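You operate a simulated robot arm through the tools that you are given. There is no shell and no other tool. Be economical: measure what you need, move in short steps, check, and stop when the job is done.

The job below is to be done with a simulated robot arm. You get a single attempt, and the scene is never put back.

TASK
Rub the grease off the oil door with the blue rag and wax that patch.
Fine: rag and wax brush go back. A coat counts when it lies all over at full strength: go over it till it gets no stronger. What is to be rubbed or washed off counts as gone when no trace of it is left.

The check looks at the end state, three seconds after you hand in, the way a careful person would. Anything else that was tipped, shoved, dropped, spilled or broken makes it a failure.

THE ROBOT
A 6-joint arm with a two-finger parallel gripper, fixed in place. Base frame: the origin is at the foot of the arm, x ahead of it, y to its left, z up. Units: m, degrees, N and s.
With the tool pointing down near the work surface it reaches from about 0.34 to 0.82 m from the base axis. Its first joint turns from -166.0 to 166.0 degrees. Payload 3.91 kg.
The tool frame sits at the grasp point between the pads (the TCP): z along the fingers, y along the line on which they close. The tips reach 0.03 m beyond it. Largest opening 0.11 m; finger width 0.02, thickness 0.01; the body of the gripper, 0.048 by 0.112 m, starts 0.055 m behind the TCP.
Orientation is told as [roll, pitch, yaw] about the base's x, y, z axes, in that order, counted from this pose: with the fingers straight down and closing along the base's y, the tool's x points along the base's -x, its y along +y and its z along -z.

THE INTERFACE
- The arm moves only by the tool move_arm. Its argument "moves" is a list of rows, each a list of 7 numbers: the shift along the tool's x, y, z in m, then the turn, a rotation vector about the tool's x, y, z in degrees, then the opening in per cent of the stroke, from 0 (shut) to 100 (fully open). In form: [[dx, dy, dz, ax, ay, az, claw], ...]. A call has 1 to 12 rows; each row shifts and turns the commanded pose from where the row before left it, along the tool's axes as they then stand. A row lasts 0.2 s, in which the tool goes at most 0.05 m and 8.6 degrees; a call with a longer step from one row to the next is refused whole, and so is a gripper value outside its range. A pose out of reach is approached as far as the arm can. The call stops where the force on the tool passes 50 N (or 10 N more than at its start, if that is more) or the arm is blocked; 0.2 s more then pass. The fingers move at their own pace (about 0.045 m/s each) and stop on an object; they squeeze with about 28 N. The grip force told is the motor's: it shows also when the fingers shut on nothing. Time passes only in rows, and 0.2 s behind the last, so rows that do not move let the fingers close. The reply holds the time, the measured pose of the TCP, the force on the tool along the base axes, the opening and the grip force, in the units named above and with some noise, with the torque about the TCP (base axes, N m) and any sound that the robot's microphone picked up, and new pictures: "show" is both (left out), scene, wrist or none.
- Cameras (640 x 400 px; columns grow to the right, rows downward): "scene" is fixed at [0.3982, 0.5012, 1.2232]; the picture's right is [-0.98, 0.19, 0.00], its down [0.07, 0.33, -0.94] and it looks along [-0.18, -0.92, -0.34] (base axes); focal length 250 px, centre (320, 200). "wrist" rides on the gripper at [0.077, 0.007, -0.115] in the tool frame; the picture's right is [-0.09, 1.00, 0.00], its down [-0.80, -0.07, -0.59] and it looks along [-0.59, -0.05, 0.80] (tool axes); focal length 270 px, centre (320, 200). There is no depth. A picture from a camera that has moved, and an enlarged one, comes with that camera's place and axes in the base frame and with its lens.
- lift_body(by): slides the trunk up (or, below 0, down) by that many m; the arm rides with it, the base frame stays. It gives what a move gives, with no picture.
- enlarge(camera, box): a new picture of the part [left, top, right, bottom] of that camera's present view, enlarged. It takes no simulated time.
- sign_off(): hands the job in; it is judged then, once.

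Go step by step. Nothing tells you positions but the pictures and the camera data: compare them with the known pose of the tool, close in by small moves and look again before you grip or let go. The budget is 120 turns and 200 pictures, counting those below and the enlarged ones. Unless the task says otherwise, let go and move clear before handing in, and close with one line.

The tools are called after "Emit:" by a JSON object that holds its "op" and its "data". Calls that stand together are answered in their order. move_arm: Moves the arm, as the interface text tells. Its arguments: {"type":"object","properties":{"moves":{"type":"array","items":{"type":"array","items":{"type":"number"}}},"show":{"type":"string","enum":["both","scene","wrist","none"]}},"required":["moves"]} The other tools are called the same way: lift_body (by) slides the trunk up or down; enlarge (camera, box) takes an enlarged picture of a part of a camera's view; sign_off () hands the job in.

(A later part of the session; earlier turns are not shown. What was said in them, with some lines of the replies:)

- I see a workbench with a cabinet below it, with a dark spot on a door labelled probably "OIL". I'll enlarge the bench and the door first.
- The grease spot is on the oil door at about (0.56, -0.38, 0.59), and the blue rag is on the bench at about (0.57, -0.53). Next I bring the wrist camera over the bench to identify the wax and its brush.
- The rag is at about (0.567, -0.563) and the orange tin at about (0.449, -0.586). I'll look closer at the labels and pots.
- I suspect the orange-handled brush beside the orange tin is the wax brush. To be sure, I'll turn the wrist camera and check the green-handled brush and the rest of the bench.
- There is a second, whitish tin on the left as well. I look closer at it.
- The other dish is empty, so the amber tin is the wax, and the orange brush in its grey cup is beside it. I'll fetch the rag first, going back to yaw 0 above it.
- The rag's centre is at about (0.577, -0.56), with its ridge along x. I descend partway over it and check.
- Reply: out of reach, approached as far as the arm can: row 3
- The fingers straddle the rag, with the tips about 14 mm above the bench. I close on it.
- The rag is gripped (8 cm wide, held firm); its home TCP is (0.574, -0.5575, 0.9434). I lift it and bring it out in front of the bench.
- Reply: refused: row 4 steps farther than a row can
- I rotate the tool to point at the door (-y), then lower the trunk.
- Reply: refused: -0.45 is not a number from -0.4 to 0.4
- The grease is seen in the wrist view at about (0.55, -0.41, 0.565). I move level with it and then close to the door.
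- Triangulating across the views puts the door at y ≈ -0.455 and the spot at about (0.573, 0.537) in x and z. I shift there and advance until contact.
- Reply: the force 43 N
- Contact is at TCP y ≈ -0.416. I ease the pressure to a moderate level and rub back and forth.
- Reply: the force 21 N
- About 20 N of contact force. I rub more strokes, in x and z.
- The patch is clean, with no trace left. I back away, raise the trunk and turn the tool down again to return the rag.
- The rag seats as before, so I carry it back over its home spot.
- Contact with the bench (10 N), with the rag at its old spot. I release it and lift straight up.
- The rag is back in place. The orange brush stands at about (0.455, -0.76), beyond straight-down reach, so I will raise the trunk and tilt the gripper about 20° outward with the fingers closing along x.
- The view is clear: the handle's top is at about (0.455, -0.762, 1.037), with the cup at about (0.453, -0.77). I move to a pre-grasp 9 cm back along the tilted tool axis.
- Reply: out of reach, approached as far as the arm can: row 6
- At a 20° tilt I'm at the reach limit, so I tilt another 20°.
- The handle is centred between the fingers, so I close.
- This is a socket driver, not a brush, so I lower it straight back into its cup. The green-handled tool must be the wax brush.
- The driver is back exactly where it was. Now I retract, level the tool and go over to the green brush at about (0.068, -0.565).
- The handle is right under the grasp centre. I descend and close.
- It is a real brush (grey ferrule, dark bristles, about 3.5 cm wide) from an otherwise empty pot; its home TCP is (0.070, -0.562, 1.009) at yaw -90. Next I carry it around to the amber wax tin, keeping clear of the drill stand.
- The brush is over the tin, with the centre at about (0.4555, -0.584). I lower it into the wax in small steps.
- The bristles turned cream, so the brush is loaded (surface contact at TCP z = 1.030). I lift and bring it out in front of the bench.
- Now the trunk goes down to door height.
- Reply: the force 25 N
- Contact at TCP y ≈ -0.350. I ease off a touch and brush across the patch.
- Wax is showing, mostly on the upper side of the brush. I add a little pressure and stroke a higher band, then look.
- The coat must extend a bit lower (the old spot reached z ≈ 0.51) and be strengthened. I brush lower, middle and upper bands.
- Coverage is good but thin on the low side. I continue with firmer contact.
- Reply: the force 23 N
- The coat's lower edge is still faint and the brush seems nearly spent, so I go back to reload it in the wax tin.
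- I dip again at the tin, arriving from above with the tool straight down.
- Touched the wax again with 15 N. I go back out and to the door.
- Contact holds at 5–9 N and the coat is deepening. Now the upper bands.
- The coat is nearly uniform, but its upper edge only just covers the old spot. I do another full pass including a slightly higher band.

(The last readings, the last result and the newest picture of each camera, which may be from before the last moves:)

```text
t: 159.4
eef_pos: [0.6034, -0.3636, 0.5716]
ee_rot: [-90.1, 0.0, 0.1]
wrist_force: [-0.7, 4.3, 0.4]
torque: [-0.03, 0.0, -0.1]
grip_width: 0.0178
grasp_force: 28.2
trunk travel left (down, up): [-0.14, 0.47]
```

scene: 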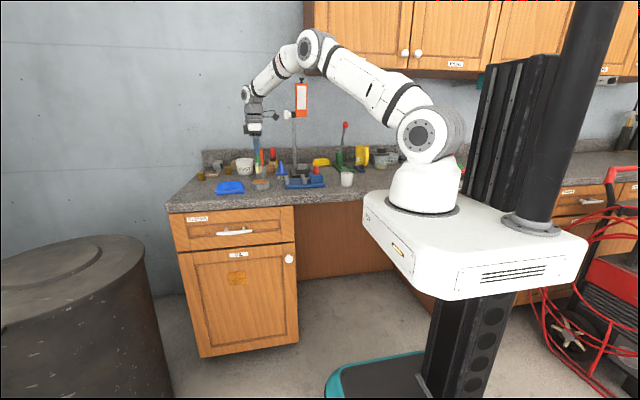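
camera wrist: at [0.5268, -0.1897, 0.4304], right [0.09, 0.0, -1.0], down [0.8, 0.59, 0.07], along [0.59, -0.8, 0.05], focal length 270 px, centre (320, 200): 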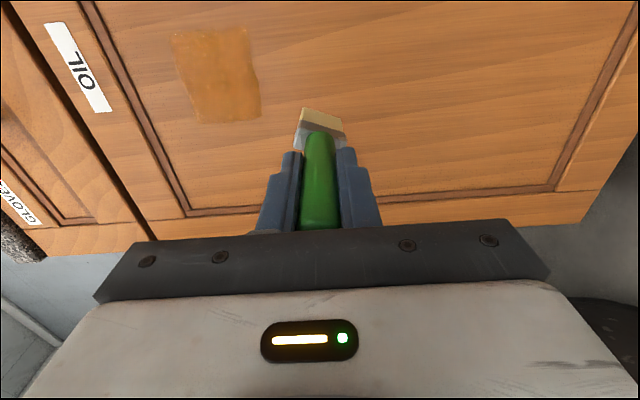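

Emit:
{"op": "move_arm", "data": {"moves": [[0, 0, 0.0015, 0, 0, 0, 0], [0.013, 0, 0.0003, 0, 0, 0, 0], [0.013, 0, 0.0003, 0, 0, 0, 0], [0.013, 0, 0, 0, 0, 0, 0], [0.013, 0, 0, 0, 0, 0, 0], [0.008, 0, 0, 0, 0, 0, 0], [-0.008, 0, 0.0002, 0, 0, 0, 0], [-0.013, 0, 0, 0, 0, 0, 0], [-0.013, 0, 0, 0, 0, 0, 0], [-0.013, 0, 0, 0, 0, 0, 0], [-0.013, 0, 0, 0, 0, 0, 0], [0, 0.012, 0.0005, 0, 0, 0, 0]], "show": "none"}}

Emit:
{"op": "move_arm", "data": {"moves": [[0.013, 0, 0.0003, 0, 0, 0, 0], [0.013, 0, 0.0003, 0, 0, 0, 0], [0.013, 0, 0, 0, 0, 0, 0], [0.013, 0, 0, 0, 0, 0, 0], [0.008, 0, 0, 0, 0, 0, 0], [0, 0.012, 0.0003, 0, 0, 0, 0], [-0.008, 0, 0.0002, 0, 0, 0, 0], [-0.013, 0, 0, 0, 0, 0, 0], [-0.013, 0, 0, 0, 0, 0, 0], [-0.013, 0, 0, 0, 0, 0, 0], [-0.013, 0, 0, 0, 0, 0, 0], [0, 0.012, 0.0003, 0, 0, 0, 0]], "show": "none"}}

Emit:
{"op": "move_arm", "data": {"moves": [[0.013, 0, 0.0003, 0, 0, 0, 0], [0.013, 0, 0.0003, 0, 0, 0, 0], [0.013, 0, 0, 0, 0, 0, 0], [0.013, 0, 0, 0, 0, 0, 0], [0.008, 0, 0, 0, 0, 0, 0], [0, 0.014, 0.0003, 0, 0, 0, 0], [-0.008, 0, 0.0002, 0, 0, 0, 0], [-0.013, 0, 0, 0, 0, 0, 0], [-0.013, 0, 0, 0, 0, 0, 0], [-0.013, 0, 0, 0, 0, 0, 0], [-0.013, 0, 0, 0, 0, 0, 0]], "show": "none"}}

Emit:
{"op": "move_arm", "data": {"moves": [[0, 0, -0.03, 0, 0, 0, 0], [0, 0.04, -0.03, 0, 0, 0, 0], [0, 0.045, 0, 0, 0, 0, 0]], "show": "wrist"}}

Emit:
{"op": "enlarge", "data": {"camera": "wrist", "box": [150, 20, 310, 120]}}

```text
t: 162.0
eef_pos: [0.6038, -0.3666, 0.5577]
ee_rot: [-89.9, 0.0, 0.1]
wrist_force: [-0.5, 5.2, -0.7]
torque: [-0.01, 0.04, -0.01]
grip_width: 0.018
grasp_force: 27.8
trunk travel left (down, up): [-0.14, 0.47]
```

```text
t: 164.6
eef_pos: [0.6043, -0.3678, 0.5365]
ee_rot: [-90.0, 0.0, 0.2]
wrist_force: [1.7, 13.3, 3.0]
torque: [-0.19, -0.03, 0.24]
grip_width: 0.0177
grasp_force: 27.8
trunk travel left (down, up): [-0.14, 0.47]
```

```text
t: 167.0
eef_pos: [0.6037, -0.37, 0.5204]
ee_rot: [-90.1, 0.0, 0.0]
wrist_force: [-1.9, 6.9, -0.7]
torque: [0.03, 0.0, -0.09]
grip_width: 0.0179
grasp_force: 28.5
trunk travel left (down, up): [-0.14, 0.47]
```

```text
t: 167.8
eef_pos: [0.6026, -0.3076, 0.437]
ee_rot: [-90.1, 0.0, 0.0]
wrist_force: [-0.4, -0.6, -1.4]
torque: [0.02, -0.01, 0.01]
grip_width: 0.0178
grasp_force: 27.8
trunk travel left (down, up): [-0.14, 0.47]
camera wrist: at [0.5254, -0.1935, 0.4308], right [0.09, 0.0, -1.0], down [0.8, 0.59, 0.07], along [0.59, -0.8, 0.05], focal length 270 px, centre (320, 200)
```

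wrist: 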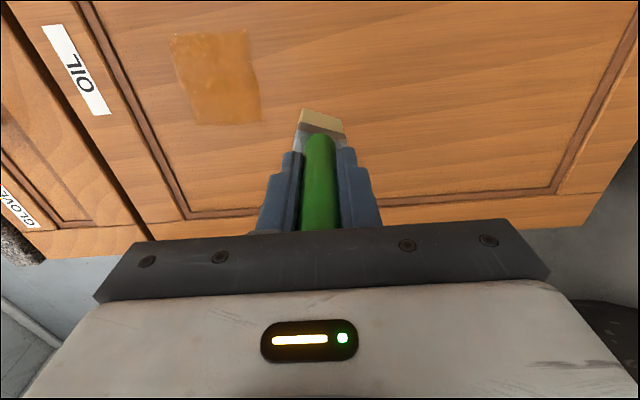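

```text
4.00 times, centred on (230, 70) of wrist
camera zoom: at [0.5254, -0.1935, 0.4308], right [0.09, 0.0, -1.0], down [0.8, 0.59, 0.07], along [0.59, -0.8, 0.05], focal length 1081 px, centre (680, 720)
```

zoom: 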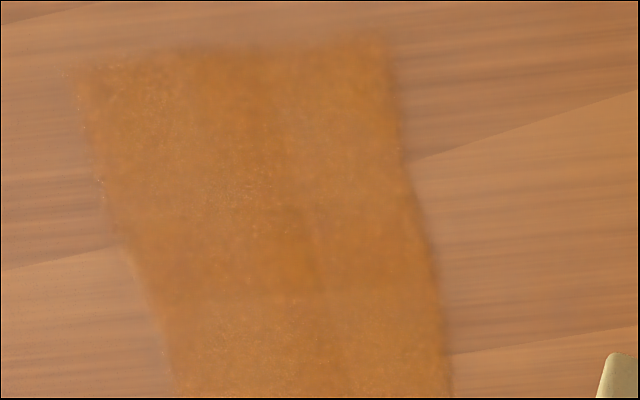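

The coat looks uniform and no longer gets stronger. I raise up and check from the scene camera before returning the brush.

Emit:
{"op": "move_arm", "data": {"moves": [[0.0124, -0.0386, -0.0151, 0, 0, 0, 0], [0.0124, -0.0386, -0.0151, 0, 0, 0, 0], [0.0124, -0.0386, -0.0151, 0, 0, 0, 0], [0.0124, -0.0386, -0.0151, 0, 0, 0, 0], [0.0124, -0.0386, -0.0151, 0, 0, 0, 0], [0.0124, -0.0386, -0.0151, 0, 0, 0, 0], [0.0124, -0.0386, -0.0151, 0, 0, 0, 0]], "show": "wrist"}}

Emit:
{"op": "enlarge", "data": {"camera": "wrist", "box": [400, 50, 560, 150]}}

Emit:
{"op": "lift_body", "data": {"by": 0.4}}

Emit:
{"op": "enlarge", "data": {"camera": "scene", "box": [200, 250, 280, 300]}}

Emit:
{"op": "enlarge", "data": {"camera": "scene", "box": [160, 200, 320, 300]}}

```text
t: 169.4
eef_pos: [0.5166, -0.2032, 0.7052]
ee_rot: [-90.0, 0.1, 0.0]
wrist_force: [0.2, -0.7, -1.2]
torque: [-0.03, 0.01, -0.02]
grip_width: 0.0177
grasp_force: 28.0
trunk travel left (down, up): [-0.14, 0.47]
camera wrist: at [0.4397, -0.088, 0.6993], right [0.09, 0.0, -1.0], down [0.8, 0.59, 0.07], along [0.59, -0.8, 0.05], focal length 270 px, centre (320, 200)
```

wrist: 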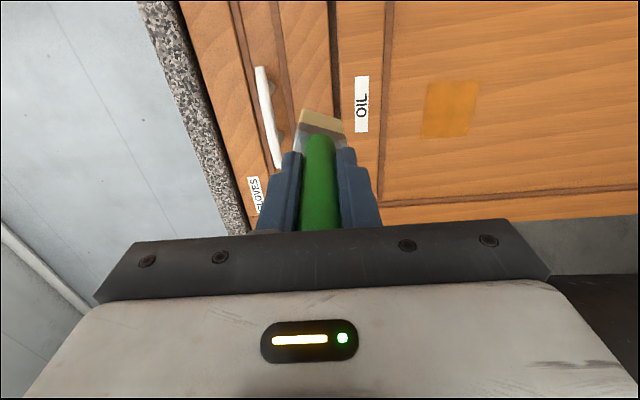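

```text
4.00 times, centred on (480, 100) of wrist
camera zoom: at [0.4397, -0.088, 0.6993], right [0.09, 0.0, -1.0], down [0.8, 0.59, 0.07], along [0.59, -0.8, 0.05], focal length 1081 px, centre (-320, 600)
```

zoom: 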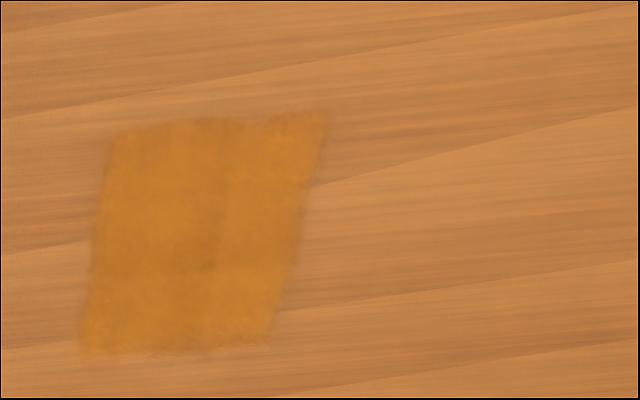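

```text
t: 173.2
eef_pos: [0.5172, -0.2036, 1.1038]
ee_rot: [-90.0, 0.0, 0.1]
wrist_force: [-0.5, -0.6, -0.2]
torque: [0.02, 0.01, 0.0]
grip_width: 0.0179
grasp_force: 28.2
trunk travel left (down, up): [-0.54, 0.07]
```

```text
8.00 times, centred on (240, 275) of scene
camera zoom: at [0.3982, 0.5012, 1.2232], right [-0.98, 0.19, 0.0], down [0.07, 0.33, -0.94], along [-0.18, -0.92, -0.34], focal length 2004 px, centre (960, -400)
```

zoom: 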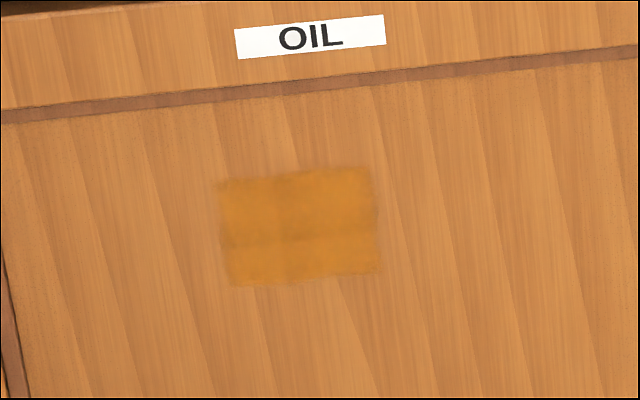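

```text
4.00 times, centred on (240, 250) of scene
camera zoom: at [0.3982, 0.5012, 1.2232], right [-0.98, 0.19, 0.0], down [0.07, 0.33, -0.94], along [-0.18, -0.92, -0.34], focal length 1002 px, centre (640, 0)
```

zoom: 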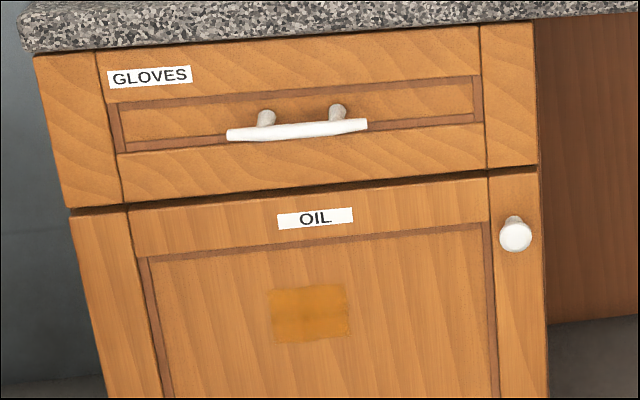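

Emit:
{"op": "enlarge", "data": {"camera": "scene", "box": [222, 266, 254, 286]}}

```text
16.00 times, centred on (238, 276) of scene
camera zoom: at [0.3982, 0.5012, 1.2232], right [-0.98, 0.19, 0.0], down [0.07, 0.33, -0.94], along [-0.18, -0.92, -0.34], focal length 4007 px, centre (1632, -1016)
```

zoom: 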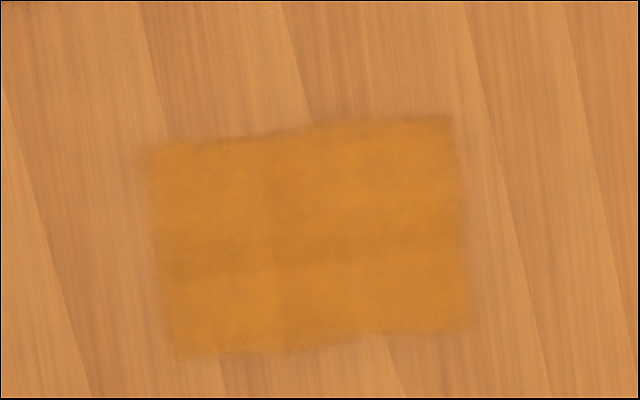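

The coat shows faint streaks, so I reload once more and go over everything again to see whether it still gets stronger.

Emit:
{"op": "lift_body", "data": {"by": 0.06}}

Emit:
{"op": "move_arm", "data": {"moves": [[0, 0, 0, -8.2, 0, 0, 0], [0, 0, 0, -8.2, 0, 0, 0], [0, 0, 0, -8.2, 0, 0, 0], [0, 0, 0, -8.2, 0, 0, 0], [0, 0, 0, -8.2, 0, 0, 0], [0, 0, 0, -8.2, 0, 0, 0], [0, 0, 0, -8.2, 0, 0, 0], [0, 0, 0, -8.2, 0, 0, 0], [0, 0, 0, -8.2, 0, 0, 0], [0, 0, 0, -8.2, 0, 0, 0], [0, 0, 0, -8.0, 0, 0, 0]], "show": "none"}}

Emit:
{"op": "move_arm", "data": {"moves": [[0.006, -0.042, 0, 0, 0, 0, 0], [0.007, -0.042, 0, 0, 0, 0, 0], [0.007, -0.042, 0, 0, 0, 0, 0], [0.007, -0.042, 0, 0, 0, 0, 0], [0.007, -0.042, 0, 0, 0, 0, 0], [0.007, -0.042, 0, 0, 0, 0, 0], [0.007, -0.042, 0.02, 0, 0, 0, 0], [0.008, -0.042, 0.02, 0, 0, 0, 0], [0.008, -0.042, 0.025, 0, 0, 0, 0], [0, -0.004, 0.045, 0, 0, 0, 0]]}}

Emit:
{"op": "enlarge", "data": {"camera": "wrist", "box": [240, 40, 400, 140]}}

```text
t: 174.2
eef_pos: [0.5183, -0.2024, 1.1646]
ee_rot: [-90.0, -0.1, 0.1]
wrist_force: [-0.3, -0.2, -1.1]
torque: [0.03, -0.01, -0.02]
grip_width: 0.0179
grasp_force: 27.7
trunk travel left (down, up): [-0.6, 0.01]
```

```text
t: 176.7
eef_pos: [0.5176, -0.2033, 1.1653]
ee_rot: [0.1, -0.1, 0.0]
wrist_force: [-0.1, -0.8, 0.3]
torque: [-0.02, -0.02, 0.0]
grip_width: 0.0179
grasp_force: 27.8
trunk travel left (down, up): [-0.6, 0.01]
```

```text
t: 178.8
eef_pos: [0.4525, -0.5868, 1.0547]
ee_rot: [-0.1, -0.1, 0.2]
wrist_force: [0.2, -1.3, -0.8]
torque: [0.0, -0.03, 0.0]
grip_width: 0.0178
grasp_force: 28.3
trunk travel left (down, up): [-0.6, 0.01]
camera wrist: at [0.3753, -0.5794, 1.1695], right [0.09, 1.0, 0.0], down [0.8, -0.07, 0.59], along [0.59, -0.05, -0.8], focal length 270 px, centre (320, 200)
```

scene: 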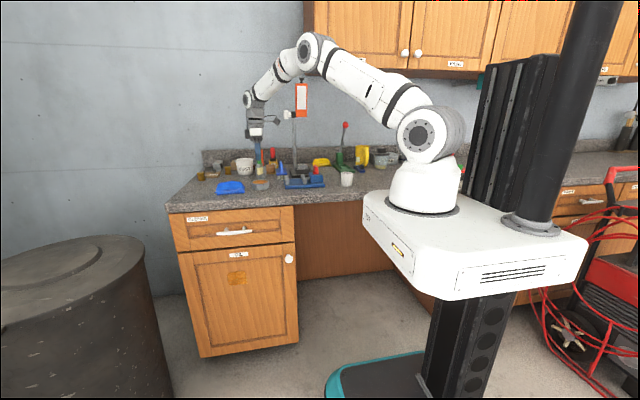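
wrist: 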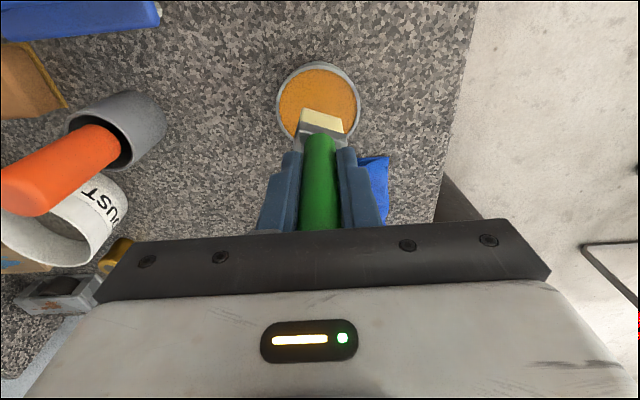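

```text
4.00 times, centred on (320, 90) of wrist
camera zoom: at [0.3753, -0.5794, 1.1695], right [0.09, 1.0, 0.0], down [0.8, -0.07, 0.59], along [0.59, -0.05, -0.8], focal length 1081 px, centre (320, 640)
```

zoom: 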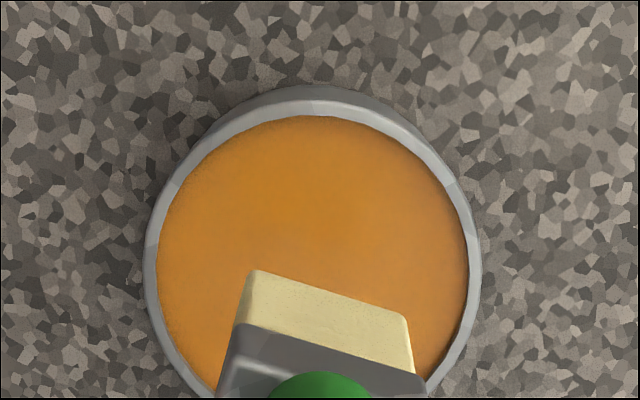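

Emit:
{"op": "move_arm", "data": {"moves": [[0, 0, 0.02, 0, 0, 0, 0], [0, 0, 0.01, 0, 0, 0, 0], [0, 0, 0.004, 0, 0, 0, 0], [0, 0, 0.003, 0, 0, 0, 0], [0, 0, 0.002, 0, 0, 0, 0], [0, 0, 0.002, 0, 0, 0, 0]], "show": "none"}}

```text
t: 180.2
eef_pos: [0.4521, -0.5855, 1.0161]
ee_rot: [-0.3, 0.0, 0.0]
wrist_force: [0.0, 1.0, 13.3]
torque: [0.18, -0.04, 0.01]
grip_width: 0.018
grasp_force: 28.2
trunk travel left (down, up): [-0.6, 0.01]
```

Emit:
{"op": "move_arm", "data": {"moves": [[0, 0, 0, 0, 0, 0, 0], [0, 0, -0.03, 0, 0, 0, 0], [0, 0, -0.045, 0, 0, 0, 0], [0, 0.02, -0.04, 0, 0, 0, 0], [-0.006, 0.04, -0.025, 0, 0, 0, 0], [-0.007, 0.046, 0, 0, 0, 0, 0], [-0.007, 0.046, 0, 0, 0, 0, 0], [-0.008, 0.046, 0, 0, 0, 0, 0], [-0.008, 0.046, 0, 0, 0, 0, 0], [-0.008, 0.046, 0, 0, 0, 0, 0], [-0.008, 0.046, 0, 0, 0, 0, 0], [-0.008, 0.046, 0, 0, 0, 0, 0]], "show": "none"}}

Emit:
{"op": "move_arm", "data": {"moves": [[0, 0, 0, 8.2, 0, 0, 0], [0, 0, 0, 8.2, 0, 0, 0], [0, 0, 0, 8.2, 0, 0, 0], [0, 0, 0, 8.2, 0, 0, 0], [0, 0, 0, 8.2, 0, 0, 0], [0, 0, 0, 8.2, 0, 0, 0], [0, 0, 0, 8.2, 0, 0, 0], [0, 0, 0, 8.2, 0, 0, 0], [0, 0, 0, 8.2, 0, 0, 0], [0, 0, 0, 8.2, 0, 0, 0], [0, 0, 0, 8.0, 0, 0, 0]], "show": "none"}}

Emit:
{"op": "lift_body", "data": {"by": -0.4}}

Emit:
{"op": "lift_body", "data": {"by": -0.06}}

```text
t: 182.8
eef_pos: [0.5134, -0.2015, 1.1546]
ee_rot: [0.0, -0.1, 0.0]
wrist_force: [0.2, 0.8, -1.4]
torque: [-0.02, -0.04, 0.01]
grip_width: 0.0182
grasp_force: 28.6
trunk travel left (down, up): [-0.6, 0.01]
```

```text
t: 185.2
eef_pos: [0.5132, -0.2024, 1.1536]
ee_rot: [-90.1, -0.1, 0.0]
wrist_force: [0.1, -1.0, -1.2]
torque: [0.01, 0.01, -0.01]
grip_width: 0.0179
grasp_force: 27.6
trunk travel left (down, up): [-0.6, 0.01]
```

```text
t: 189.1
eef_pos: [0.5137, -0.2021, 0.755]
ee_rot: [-90.0, -0.1, 0.0]
wrist_force: [-0.5, 0.5, -0.2]
torque: [0.01, 0.01, -0.01]
grip_width: 0.0179
grasp_force: 27.8
trunk travel left (down, up): [-0.2, 0.41]
```

```text
t: 190.1
eef_pos: [0.5124, -0.203, 0.6944]
ee_rot: [-89.9, -0.1, 0.0]
wrist_force: [0.2, 0.3, -1.3]
torque: [0.03, 0.03, 0.04]
grip_width: 0.0179
grasp_force: 27.5
trunk travel left (down, up): [-0.14, 0.47]
```

Emit:
{"op": "move_arm", "data": {"moves": [[-0.02, 0.04, 0, 0, 0, 0, 0], [-0.02, 0.04, 0, 0, 0, 0, 0], [-0.02, 0.04, 0, 0, 0, 0, 0], [-0.02, 0.04, 0.01, 0, 0, 0, 0], [-0.0175, 0.0225, 0.03, 0, 0, 0, 0], [0, 0, 0.045, 0, 0, 0, 0], [0, 0, 0.045, 0, 0, 0, 0], [0, 0, 0.032, 0, 0, 0, 0], [0, 0, 0.005, 0, 0, 0, 0], [0, 0, 0.002, 0, 0, 0, 0]], "show": "none"}}

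```text
t: 192.3
eef_pos: [0.6114, -0.3707, 0.5116]
ee_rot: [-90.1, 0.1, 0.2]
wrist_force: [-0.7, 27.4, -0.8]
torque: [0.28, 0.04, 0.12]
grip_width: 0.0175
grasp_force: 28.3
trunk travel left (down, up): [-0.14, 0.47]
```

Contact made (27 N). I sweep all the bands again, back and forth.

Emit:
{"op": "move_arm", "data": {"moves": [[0.014, 0, 0, 0, 0, 0, 0], [0.014, 0, 0, 0, 0, 0, 0], [0.014, 0, 0.0003, 0, 0, 0, 0], [0.014, 0, 0.0003, 0, 0, 0, 0], [0.014, 0, 0, 0, 0, 0, 0], [-0.014, 0, 0.0003, 0, 0, 0, 0], [-0.014, 0, 0.0003, 0, 0, 0, 0], [-0.014, 0, 0, 0, 0, 0, 0], [-0.014, 0, 0, 0, 0, 0, 0], [-0.014, 0, 0, 0, 0, 0, 0], [0, -0.012, 0.0003, 0, 0, 0, 0]], "show": "none"}}

Emit:
{"op": "move_arm", "data": {"moves": [[0.014, 0, 0, 0, 0, 0, 0], [0.014, 0, 0, 0, 0, 0, 0], [0.014, 0, 0.0003, 0, 0, 0, 0], [0.014, 0, 0.0003, 0, 0, 0, 0], [0.014, 0, 0, 0, 0, 0, 0], [-0.014, 0, 0.0003, 0, 0, 0, 0], [-0.014, 0, 0.0003, 0, 0, 0, 0], [-0.014, 0, 0, 0, 0, 0, 0], [-0.014, 0, 0, 0, 0, 0, 0], [-0.014, 0, 0, 0, 0, 0, 0], [0, -0.012, 0.0003, 0, 0, 0, 0]], "show": "none"}}

Emit:
{"op": "move_arm", "data": {"moves": [[0.014, 0, 0, 0, 0, 0, 0], [0.014, 0, 0, 0, 0, 0, 0], [0.014, 0, 0.0003, 0, 0, 0, 0], [0.014, 0, 0.0003, 0, 0, 0, 0], [0.014, 0, 0, 0, 0, 0, 0], [-0.014, 0, 0.0003, 0, 0, 0, 0], [-0.014, 0, 0.0003, 0, 0, 0, 0], [-0.014, 0, 0, 0, 0, 0, 0], [-0.014, 0, 0, 0, 0, 0, 0], [-0.014, 0, 0, 0, 0, 0, 0], [0, -0.012, 0.0003, 0, 0, 0, 0]], "show": "none"}}

Emit:
{"op": "move_arm", "data": {"moves": [[0.014, 0, 0, 0, 0, 0, 0], [0.014, 0, 0, 0, 0, 0, 0], [0.014, 0, 0.0003, 0, 0, 0, 0], [0.014, 0, 0.0003, 0, 0, 0, 0], [0.014, 0, 0, 0, 0, 0, 0], [-0.014, 0, 0.0003, 0, 0, 0, 0], [-0.014, 0, 0.0003, 0, 0, 0, 0], [-0.014, 0, 0, 0, 0, 0, 0], [-0.014, 0, 0, 0, 0, 0, 0], [-0.014, 0, 0, 0, 0, 0, 0], [0, -0.012, 0.0003, 0, 0, 0, 0]], "show": "none"}}

Emit:
{"op": "move_arm", "data": {"moves": [[0.014, 0, 0, 0, 0, 0, 0], [0.014, 0, 0, 0, 0, 0, 0], [0.014, 0, 0.0003, 0, 0, 0, 0], [0.014, 0, 0.0003, 0, 0, 0, 0], [0.014, 0, 0, 0, 0, 0, 0], [-0.014, 0, 0.0003, 0, 0, 0, 0], [-0.014, 0, 0.0003, 0, 0, 0, 0], [-0.014, 0, 0, 0, 0, 0, 0], [-0.014, 0, 0, 0, 0, 0, 0], [-0.014, 0, 0, 0, 0, 0, 0]], "show": "none"}}

Emit:
{"op": "move_arm", "data": {"moves": [[0, 0, -0.03, 0, 0, 0, 0], [0, 0.04, -0.03, 0, 0, 0, 0], [0, 0.045, 0, 0, 0, 0, 0], [0, 0.04, 0, 0, 0, 0, 0]], "show": "wrist"}}

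Emit:
{"op": "enlarge", "data": {"camera": "wrist", "box": [150, 20, 310, 120]}}

```text
t: 194.7
eef_pos: [0.6113, -0.3727, 0.5225]
ee_rot: [-90.0, 0.0, 0.2]
wrist_force: [0.6, 15.3, -3.7]
torque: [0.41, 0.05, 0.22]
grip_width: 0.0181
grasp_force: 27.6
trunk travel left (down, up): [-0.14, 0.47]
```

```text
t: 197.1
eef_pos: [0.611, -0.3742, 0.5358]
ee_rot: [-89.9, 0.1, 0.1]
wrist_force: [1.4, 8.6, -1.6]
torque: [0.1, -0.01, 0.11]
grip_width: 0.0176
grasp_force: 28.2
trunk travel left (down, up): [-0.14, 0.47]
```

```text
t: 199.5
eef_pos: [0.6123, -0.3756, 0.5476]
ee_rot: [-90.0, 0.0, 0.2]
wrist_force: [1.7, 17.3, -4.3]
torque: [0.37, 0.0, 0.21]
grip_width: 0.0181
grasp_force: 27.9
trunk travel left (down, up): [-0.14, 0.47]
```

```text
t: 201.9
eef_pos: [0.6114, -0.3776, 0.5593]
ee_rot: [-90.0, 0.0, 0.1]
wrist_force: [0.6, 12.5, -1.8]
torque: [0.21, -0.01, 0.1]
grip_width: 0.0176
grasp_force: 28.1
trunk travel left (down, up): [-0.14, 0.47]
```

```text
t: 204.1
eef_pos: [0.6111, -0.379, 0.559]
ee_rot: [-89.9, -0.1, 0.1]
wrist_force: [-1.6, 6.7, 0.0]
torque: [0.05, -0.02, -0.05]
grip_width: 0.0181
grasp_force: 27.6
trunk travel left (down, up): [-0.14, 0.47]
```

```text
t: 205.1
eef_pos: [0.6107, -0.3192, 0.435]
ee_rot: [-90.0, -0.1, 0.0]
wrist_force: [0.3, 0.2, 0.1]
torque: [0.04, 0.0, 0.0]
grip_width: 0.0179
grasp_force: 28.0
trunk travel left (down, up): [-0.14, 0.47]
camera wrist: at [0.5326, -0.2041, 0.4295], right [0.09, 0.0, -1.0], down [0.8, 0.59, 0.07], along [0.59, -0.8, 0.05], focal length 270 px, centre (320, 200)
```

wrist: 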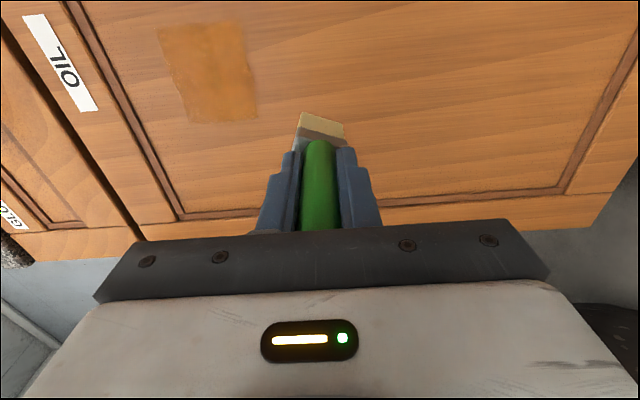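

```text
4.00 times, centred on (230, 70) of wrist
camera zoom: at [0.5326, -0.2041, 0.4295], right [0.09, 0.0, -1.0], down [0.8, 0.59, 0.07], along [0.59, -0.8, 0.05], focal length 1081 px, centre (680, 720)
```

zoom: 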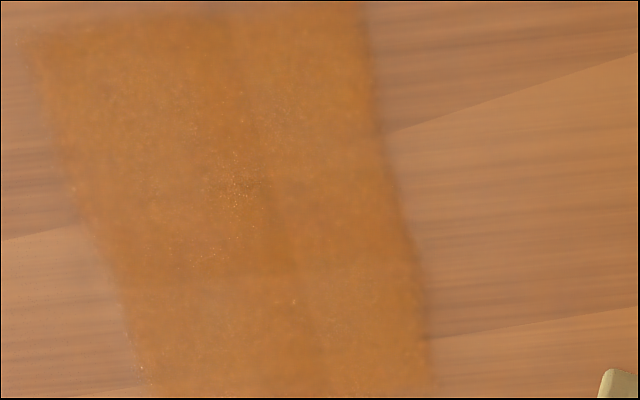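

No visible change any more: same area and strength. I raise up and verify with the scene camera.

Emit:
{"op": "move_arm", "data": {"moves": [[0.0124, -0.0386, -0.0151, 0, 0, 0, 0], [0.0124, -0.0386, -0.0151, 0, 0, 0, 0], [0.0124, -0.0386, -0.0151, 0, 0, 0, 0], [0.0124, -0.0386, -0.0151, 0, 0, 0, 0], [0.0124, -0.0386, -0.0151, 0, 0, 0, 0], [0.0124, -0.0386, -0.0151, 0, 0, 0, 0], [0.0124, -0.0386, -0.0151, 0, 0, 0, 0]], "show": "none"}}

Emit:
{"op": "lift_body", "data": {"by": 0.4}}

Emit:
{"op": "lift_body", "data": {"by": 0.06}}

Emit:
{"op": "enlarge", "data": {"camera": "scene", "box": [222, 266, 254, 286]}}

Emit:
{"op": "move_arm", "data": {"moves": [[0, 0, 0, -8.2, 0, 0, 0], [0, 0, 0, -8.2, 0, 0, 0], [0, 0, 0, -8.2, 0, 0, 0], [0, 0, 0, -8.2, 0, 0, 0], [0, 0, 0, -8.2, 0, 0, 0], [0, 0, 0, -8.2, 0, 0, 0], [0, 0, 0, -8.2, 0, 0, 0], [0, 0, 0, -8.2, 0, 0, 0], [0, 0, 0, -8.2, 0, 0, 0], [0, 0, 0, -8.2, 0, 0, 0], [0, 0, 0, -8.0, 0, 0, 0]], "show": "wrist"}}

```text
t: 206.7
eef_pos: [0.5251, -0.2129, 0.7049]
ee_rot: [-90.0, 0.1, 0.1]
wrist_force: [0.0, 0.2, -0.8]
torque: [-0.02, 0.04, -0.02]
grip_width: 0.0179
grasp_force: 27.6
trunk travel left (down, up): [-0.14, 0.47]
```

```text
t: 210.5
eef_pos: [0.524, -0.2121, 1.1045]
ee_rot: [-90.0, 0.0, 0.2]
wrist_force: [0.6, 0.0, -1.0]
torque: [0.02, 0.0, -0.03]
grip_width: 0.018
grasp_force: 27.4
trunk travel left (down, up): [-0.54, 0.07]
```

```text
t: 211.5
eef_pos: [0.5259, -0.2132, 1.1636]
ee_rot: [-90.0, -0.1, 0.0]
wrist_force: [-0.7, 0.5, -0.4]
torque: [0.02, 0.0, -0.01]
grip_width: 0.0179
grasp_force: 28.1
trunk travel left (down, up): [-0.6, 0.01]
```

```text
16.00 times, centred on (238, 276) of scene
camera zoom: at [0.3982, 0.5012, 1.2232], right [-0.98, 0.19, 0.0], down [0.07, 0.33, -0.94], along [-0.18, -0.92, -0.34], focal length 4007 px, centre (1632, -1016)
```

zoom: 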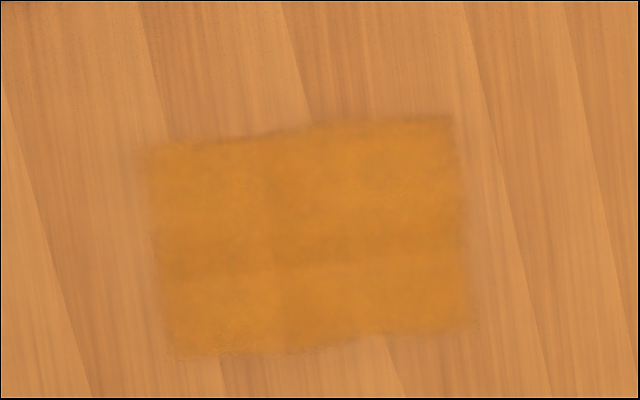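

```text
t: 213.9
eef_pos: [0.5256, -0.2128, 1.1643]
ee_rot: [0.1, -0.1, 0.1]
wrist_force: [-0.6, -0.8, -1.0]
torque: [-0.01, -0.03, -0.03]
grip_width: 0.0179
grasp_force: 28.1
trunk travel left (down, up): [-0.6, 0.01]
camera wrist: at [0.4475, -0.2069, 1.2799], right [0.09, 1.0, 0.0], down [0.8, -0.07, 0.59], along [0.59, -0.05, -0.8], focal length 270 px, centre (320, 200)
```

wrist: 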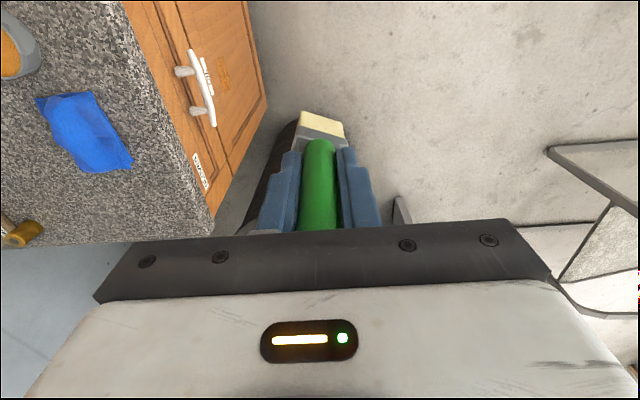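

The patch is identical before and after the last full pass, so it's at full strength. Now I return the brush to its white pot: yaw to -90 and go over to (0.07, -0.45).

Emit:
{"op": "move_arm", "data": {"moves": [[0, 0, -0.005, 0, 0, 8.2, 0], [0, 0, -0.005, 0, 0, 8.2, 0], [0, 0, -0.005, 0, 0, 8.2, 0], [0, 0, -0.005, 0, 0, 8.2, 0], [0, 0, -0.005, 0, 0, 8.2, 0], [0, 0, 0, 0, 0, 8.2, 0], [0, 0, 0, 0, 0, 8.2, 0], [0, 0, 0, 0, 0, 8.2, 0], [0, 0, 0, 0, 0, 8.2, 0], [0, 0, 0, 0, 0, 8.2, 0], [0, 0, 0, 0, 0, 8.0, 0]], "show": "none"}}

Emit:
{"op": "move_arm", "data": {"moves": [[-0.024, -0.042, 0, 0, 0, 0, 0], [-0.024, -0.042, 0, 0, 0, 0, 0], [-0.024, -0.042, 0, 0, 0, 0, 0], [-0.024, -0.042, 0, 0, 0, 0, 0], [-0.024, -0.042, 0, 0, 0, 0, 0], [-0.024, -0.042, 0, 0, 0, 0, 0], [-0.024, -0.042, 0, 0, 0, 0, 0], [-0.024, -0.042, 0, 0, 0, 0, 0], [-0.024, -0.042, 0, 0, 0, 0, 0], [-0.022, -0.042, 0, 0, 0, 0, 0], [0, -0.036, 0, 0, 0, 0, 0]], "show": "none"}}

Emit:
{"op": "move_arm", "data": {"moves": [[-0.035, 0, 0.0, 0, 0, 0, 0], [-0.035, 0, 0.01, 0, 0, 0, 0], [-0.04, 0, 0.02, 0, 0, 0, 0], [0, 0, 0.03, 0, 0, 0, 0]]}}

Emit:
{"op": "enlarge", "data": {"camera": "scene", "box": [300, 140, 380, 190]}}

```text
t: 216.3
eef_pos: [0.5242, -0.2137, 1.1887]
ee_rot: [0.0, 0.0, -90.2]
wrist_force: [-0.5, -0.6, -0.2]
torque: [0.02, -0.01, -0.03]
grip_width: 0.018
grasp_force: 28.2
trunk travel left (down, up): [-0.6, 0.01]
```

```text
t: 218.7
eef_pos: [0.0664, -0.4522, 1.19]
ee_rot: [0.0, 0.0, -89.8]
wrist_force: [0.9, 0.0, -0.6]
torque: [-0.01, -0.01, 0.0]
grip_width: 0.0177
grasp_force: 28.4
trunk travel left (down, up): [-0.6, 0.01]
```

```text
t: 219.7
eef_pos: [0.0686, -0.5622, 1.1297]
ee_rot: [-0.1, 0.0, -90.0]
wrist_force: [0.1, 0.7, -0.6]
torque: [0.0, -0.03, 0.02]
grip_width: 0.018
grasp_force: 28.2
trunk travel left (down, up): [-0.6, 0.01]
camera wrist: at [0.0753, -0.4845, 1.245], right [1.0, -0.09, 0.0], down [-0.07, -0.8, 0.59], along [-0.05, -0.59, -0.8], focal length 270 px, centre (320, 200)
```

scene: 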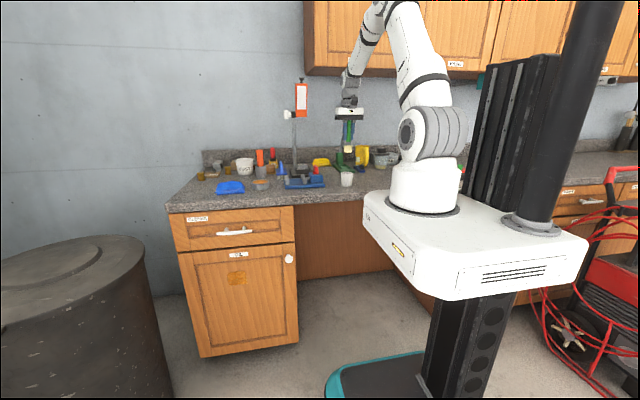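
wrist: 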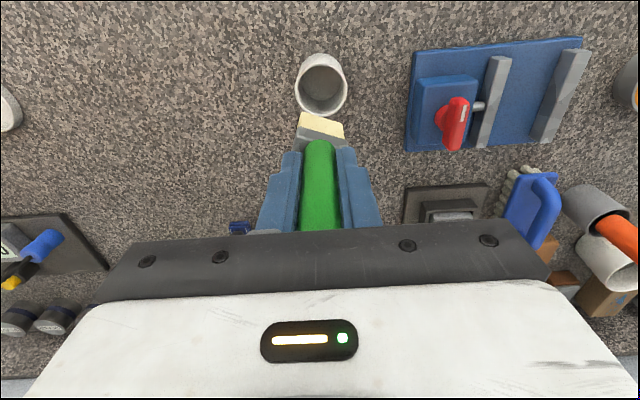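

```text
8.00 times, centred on (340, 165) of scene
camera zoom: at [0.3982, 0.5012, 1.2232], right [-0.98, 0.19, 0.0], down [0.07, 0.33, -0.94], along [-0.18, -0.92, -0.34], focal length 2004 px, centre (160, 480)
```

zoom: 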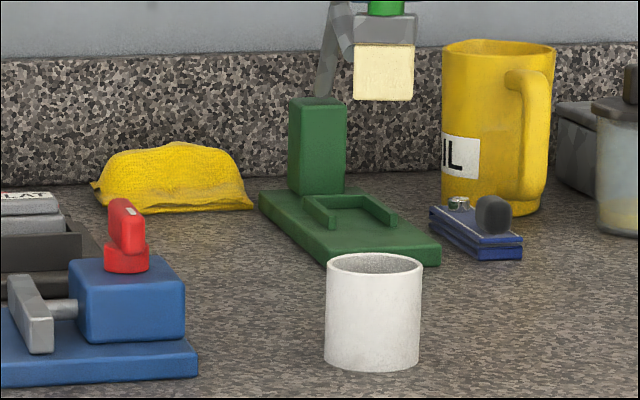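

Emit:
{"op": "enlarge", "data": {"camera": "wrist", "box": [240, 40, 400, 140]}}

```text
4.00 times, centred on (320, 90) of wrist
camera zoom: at [0.0753, -0.4845, 1.245], right [1.0, -0.09, 0.0], down [-0.07, -0.8, 0.59], along [-0.05, -0.59, -0.8], focal length 1081 px, centre (320, 640)
```

zoom: 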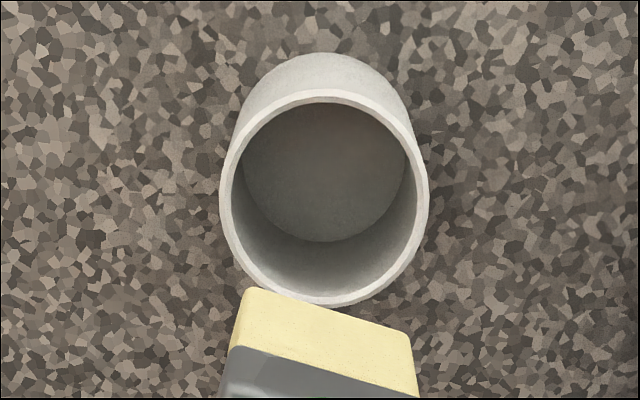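

The pot's centre is at about (0.070, -0.5586), inner radius 24 mm, and the brush is straight. I centre it and lower it in.

Emit:
{"op": "move_arm", "data": {"moves": [[0.0035, 0.0017, 0.02, 0, 0, 0, 0], [0, 0, 0.03, 0, 0, 0, 0], [0, 0, 0.02, 0, 0, 0, 0], [0, 0, 0.015, 0, 0, 0, 0]]}}

Emit:
{"op": "enlarge", "data": {"camera": "scene", "box": [300, 140, 380, 190]}}

Emit:
{"op": "enlarge", "data": {"camera": "wrist", "box": [240, 80, 400, 180]}}

```text
t: 220.7
eef_pos: [0.0706, -0.5579, 1.0425]
ee_rot: [0.0, -0.1, -89.9]
wrist_force: [-0.4, -0.5, -0.4]
torque: [0.0, 0.0, -0.02]
grip_width: 0.0179
grasp_force: 28.0
trunk travel left (down, up): [-0.6, 0.01]
camera wrist: at [0.0768, -0.4809, 1.1597], right [1.0, -0.09, 0.0], down [-0.07, -0.8, 0.59], along [-0.05, -0.59, -0.8], focal length 270 px, centre (320, 200)
```

scene: 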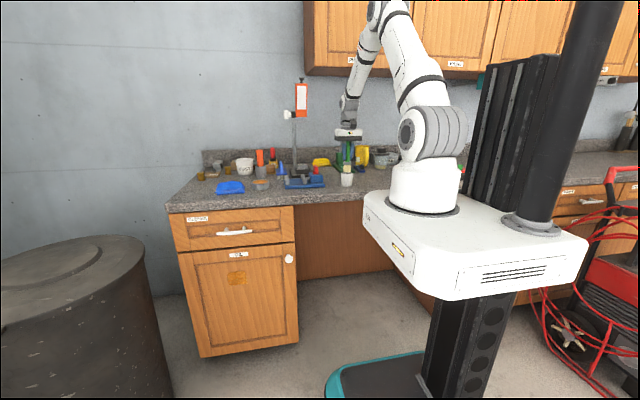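
wrist: 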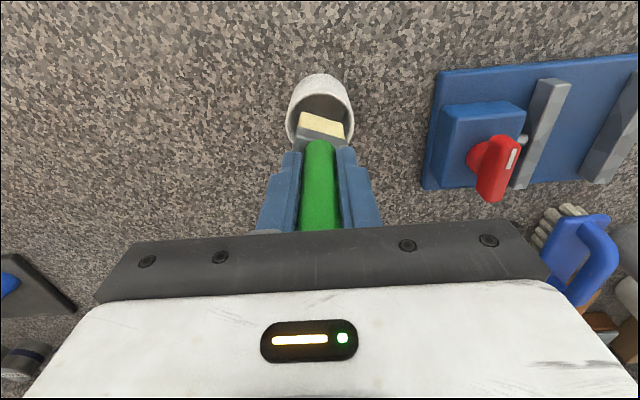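

```text
8.00 times, centred on (340, 165) of scene
camera zoom: at [0.3982, 0.5012, 1.2232], right [-0.98, 0.19, 0.0], down [0.07, 0.33, -0.94], along [-0.18, -0.92, -0.34], focal length 2004 px, centre (160, 480)
```

zoom: 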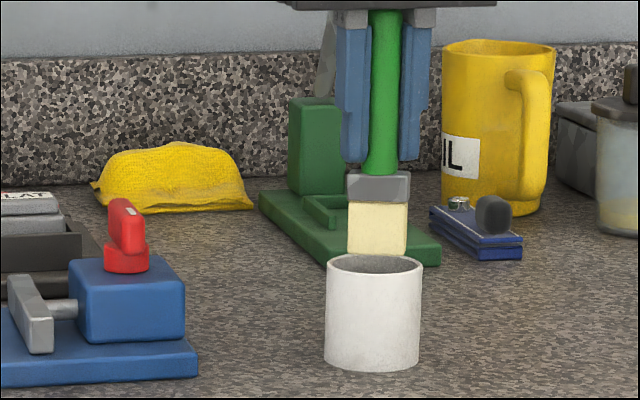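

```text
4.00 times, centred on (320, 130) of wrist
camera zoom: at [0.0768, -0.4809, 1.1597], right [1.0, -0.09, 0.0], down [-0.07, -0.8, 0.59], along [-0.05, -0.59, -0.8], focal length 1081 px, centre (320, 480)
```

zoom: 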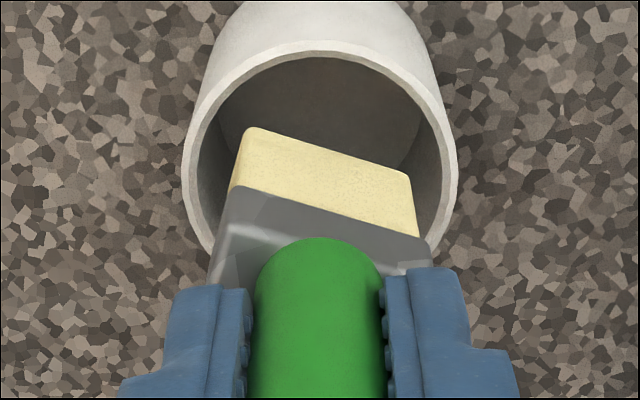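

Emit:
{"op": "move_arm", "data": {"moves": [[0, 0, 0.01, 0, 0, 0, 0], [0, 0, 0.01, 0, 0, 0, 0], [0, 0, 0.01, 0, 0, 0, 0], [0, 0, 0.01, 0, 0, 0, 0]], "show": "wrist"}}

Emit:
{"op": "enlarge", "data": {"camera": "scene", "box": [300, 140, 380, 190]}}

```text
t: 221.7
eef_pos: [0.0705, -0.558, 1.0046]
ee_rot: [0.0, 0.0, -90.0]
wrist_force: [0.1, 0.5, -0.8]
torque: [0.03, 0.04, 0.02]
grip_width: 0.0178
grasp_force: 27.9
trunk travel left (down, up): [-0.6, 0.01]
camera wrist: at [0.0766, -0.481, 1.1198], right [1.0, -0.09, 0.0], down [-0.07, -0.8, 0.59], along [-0.05, -0.59, -0.8], focal length 270 px, centre (320, 200)
```

wrist: 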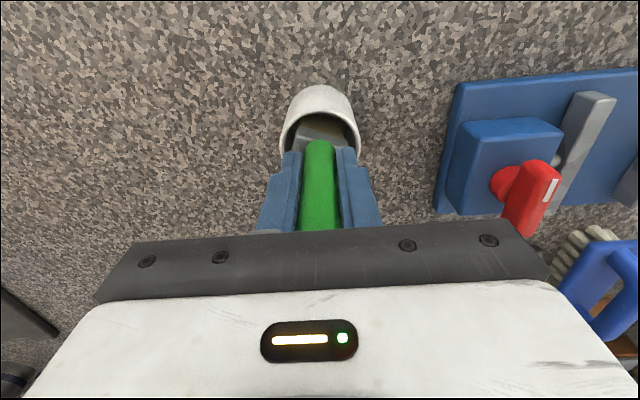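

```text
8.00 times, centred on (340, 165) of scene
camera zoom: at [0.3982, 0.5012, 1.2232], right [-0.98, 0.19, 0.0], down [0.07, 0.33, -0.94], along [-0.18, -0.92, -0.34], focal length 2004 px, centre (160, 480)
```

zoom: 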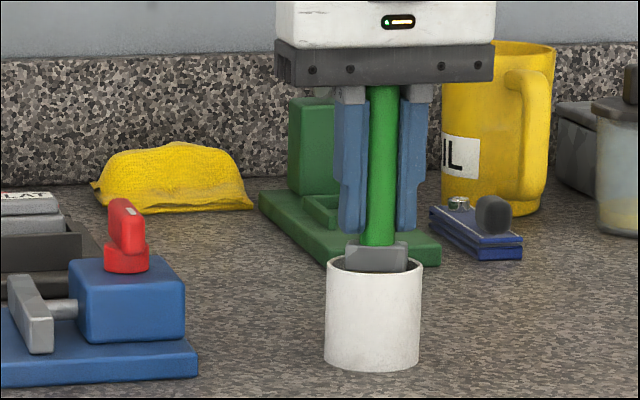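

Emit:
{"op": "move_arm", "data": {"moves": [[0, 0, 0.008, 0, 0, 0, 0], [0, 0, 0.004, 0, 0, 0, 0], [0, 0, 0.003, 0, 0, 0, 0]], "show": "wrist"}}

Emit:
{"op": "enlarge", "data": {"camera": "scene", "box": [300, 140, 380, 190]}}

```text
t: 222.5
eef_pos: [0.0702, -0.5587, 0.9895]
ee_rot: [0.0, 0.0, -89.9]
wrist_force: [-0.4, -0.4, 0.0]
torque: [0.05, -0.01, -0.01]
grip_width: 0.0179
grasp_force: 28.3
trunk travel left (down, up): [-0.6, 0.01]
camera wrist: at [0.0768, -0.4805, 1.1051], right [1.0, -0.09, 0.0], down [-0.07, -0.8, 0.59], along [-0.05, -0.59, -0.8], focal length 270 px, centre (320, 200)
```

wrist: 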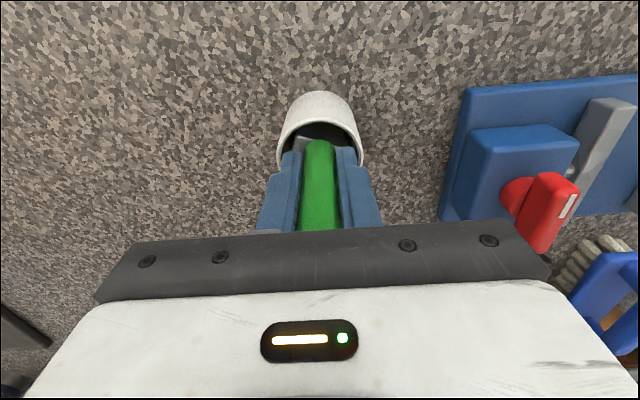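

```text
8.00 times, centred on (340, 165) of scene
camera zoom: at [0.3982, 0.5012, 1.2232], right [-0.98, 0.19, 0.0], down [0.07, 0.33, -0.94], along [-0.18, -0.92, -0.34], focal length 2004 px, centre (160, 480)
```

zoom: 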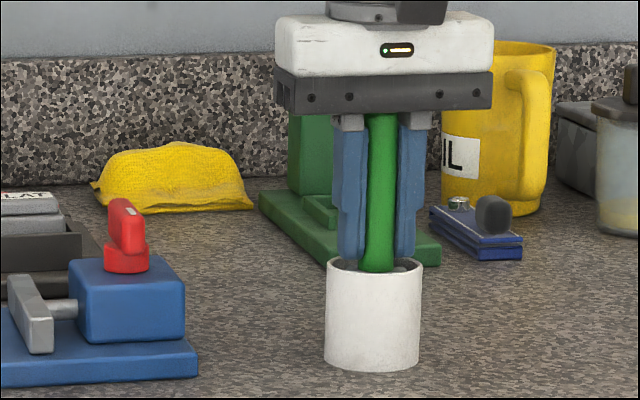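

The brush is down in the pot and the fingertips are still just above the rim. I release and go straight up.

Emit:
{"op": "move_arm", "data": {"moves": [[0, 0, 0, 0, 0, 0, 30], [0, 0, 0, 0, 0, 0, 45], [0, 0, 0, 0, 0, 0, 45], [0, 0, 0, 0, 0, 0, 45], [0, 0, -0.015, 0, 0, 0, 45], [0, 0, -0.03, 0, 0, 0, 45], [0, 0, -0.04, 0, 0, 0, 45], [0, 0, -0.04, 0, 0, 0, 45], [0.02, 0, -0.03, 0, 0, 0, 45], [0.04, 0, -0.02, 0, 0, 0, 45]]}}

Emit:
{"op": "enlarge", "data": {"camera": "scene", "box": [300, 140, 380, 190]}}

Emit:
{"op": "enlarge", "data": {"camera": "scene", "box": [180, 130, 340, 230]}}

```text
t: 224.7
eef_pos: [0.0703, -0.4978, 1.1663]
ee_rot: [0.0, 0.0, -90.0]
wrist_force: [-1.0, -0.1, 1.0]
torque: [-0.01, 0.01, 0.03]
grip_width: 0.0495
grasp_force: 0.0
trunk travel left (down, up): [-0.6, 0.01]
camera wrist: at [0.0764, -0.4196, 1.2811], right [1.0, -0.09, 0.0], down [-0.07, -0.8, 0.6], along [-0.05, -0.59, -0.8], focal length 270 px, centre (320, 200)
```

scene: 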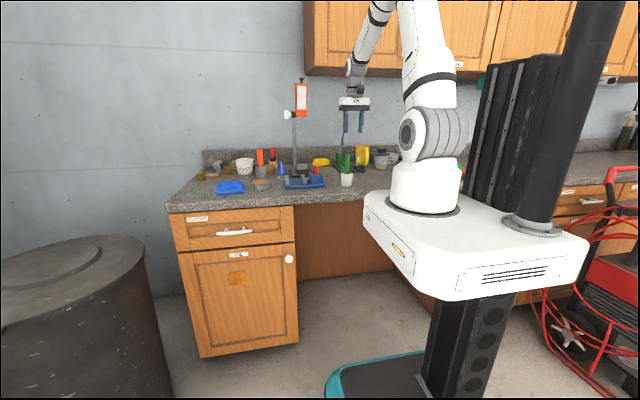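
wrist: 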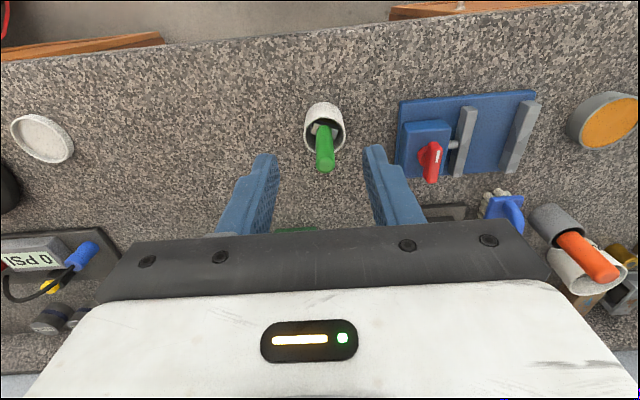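

```text
8.00 times, centred on (340, 165) of scene
camera zoom: at [0.3982, 0.5012, 1.2232], right [-0.98, 0.19, 0.0], down [0.07, 0.33, -0.94], along [-0.18, -0.92, -0.34], focal length 2004 px, centre (160, 480)
```

zoom: 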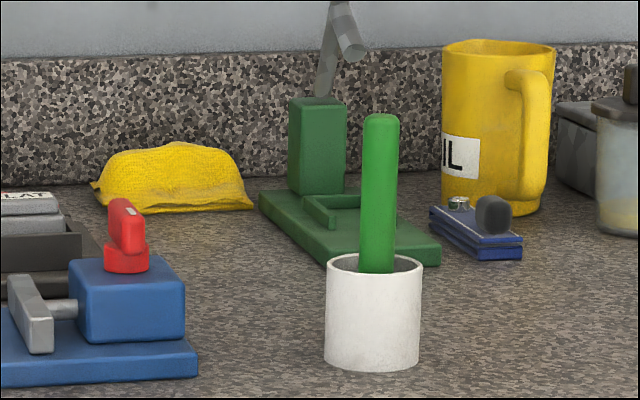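

```text
4.00 times, centred on (260, 180) of scene
camera zoom: at [0.3982, 0.5012, 1.2232], right [-0.98, 0.19, 0.0], down [0.07, 0.33, -0.94], along [-0.18, -0.92, -0.34], focal length 1002 px, centre (560, 280)
```

zoom: 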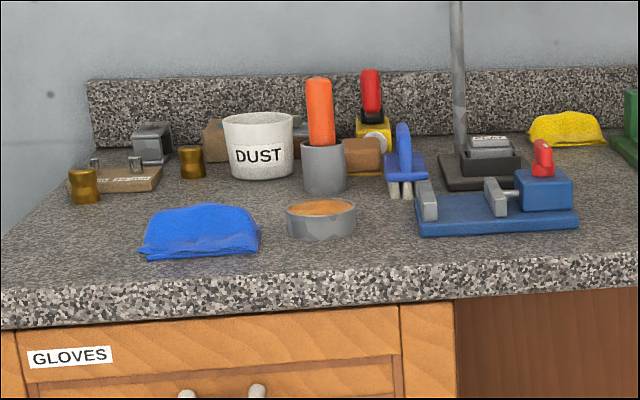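

The brush stands in its pot, the rag is at its old spot, everything else is untouched, and the patch carries an even wax coat with no grease visible. I'm handing in now.

Emit:
{"op": "sign_off", "data": {}}

```text
The job is handed in.
```

The grease is off the oil door with no trace visible. The patch is waxed all over; a last full pass made the coat no stronger. The blue rag and the green wax brush are back in their places. I lifted the orange socket driver once, mistaking it for the brush, and put it back in its cup.
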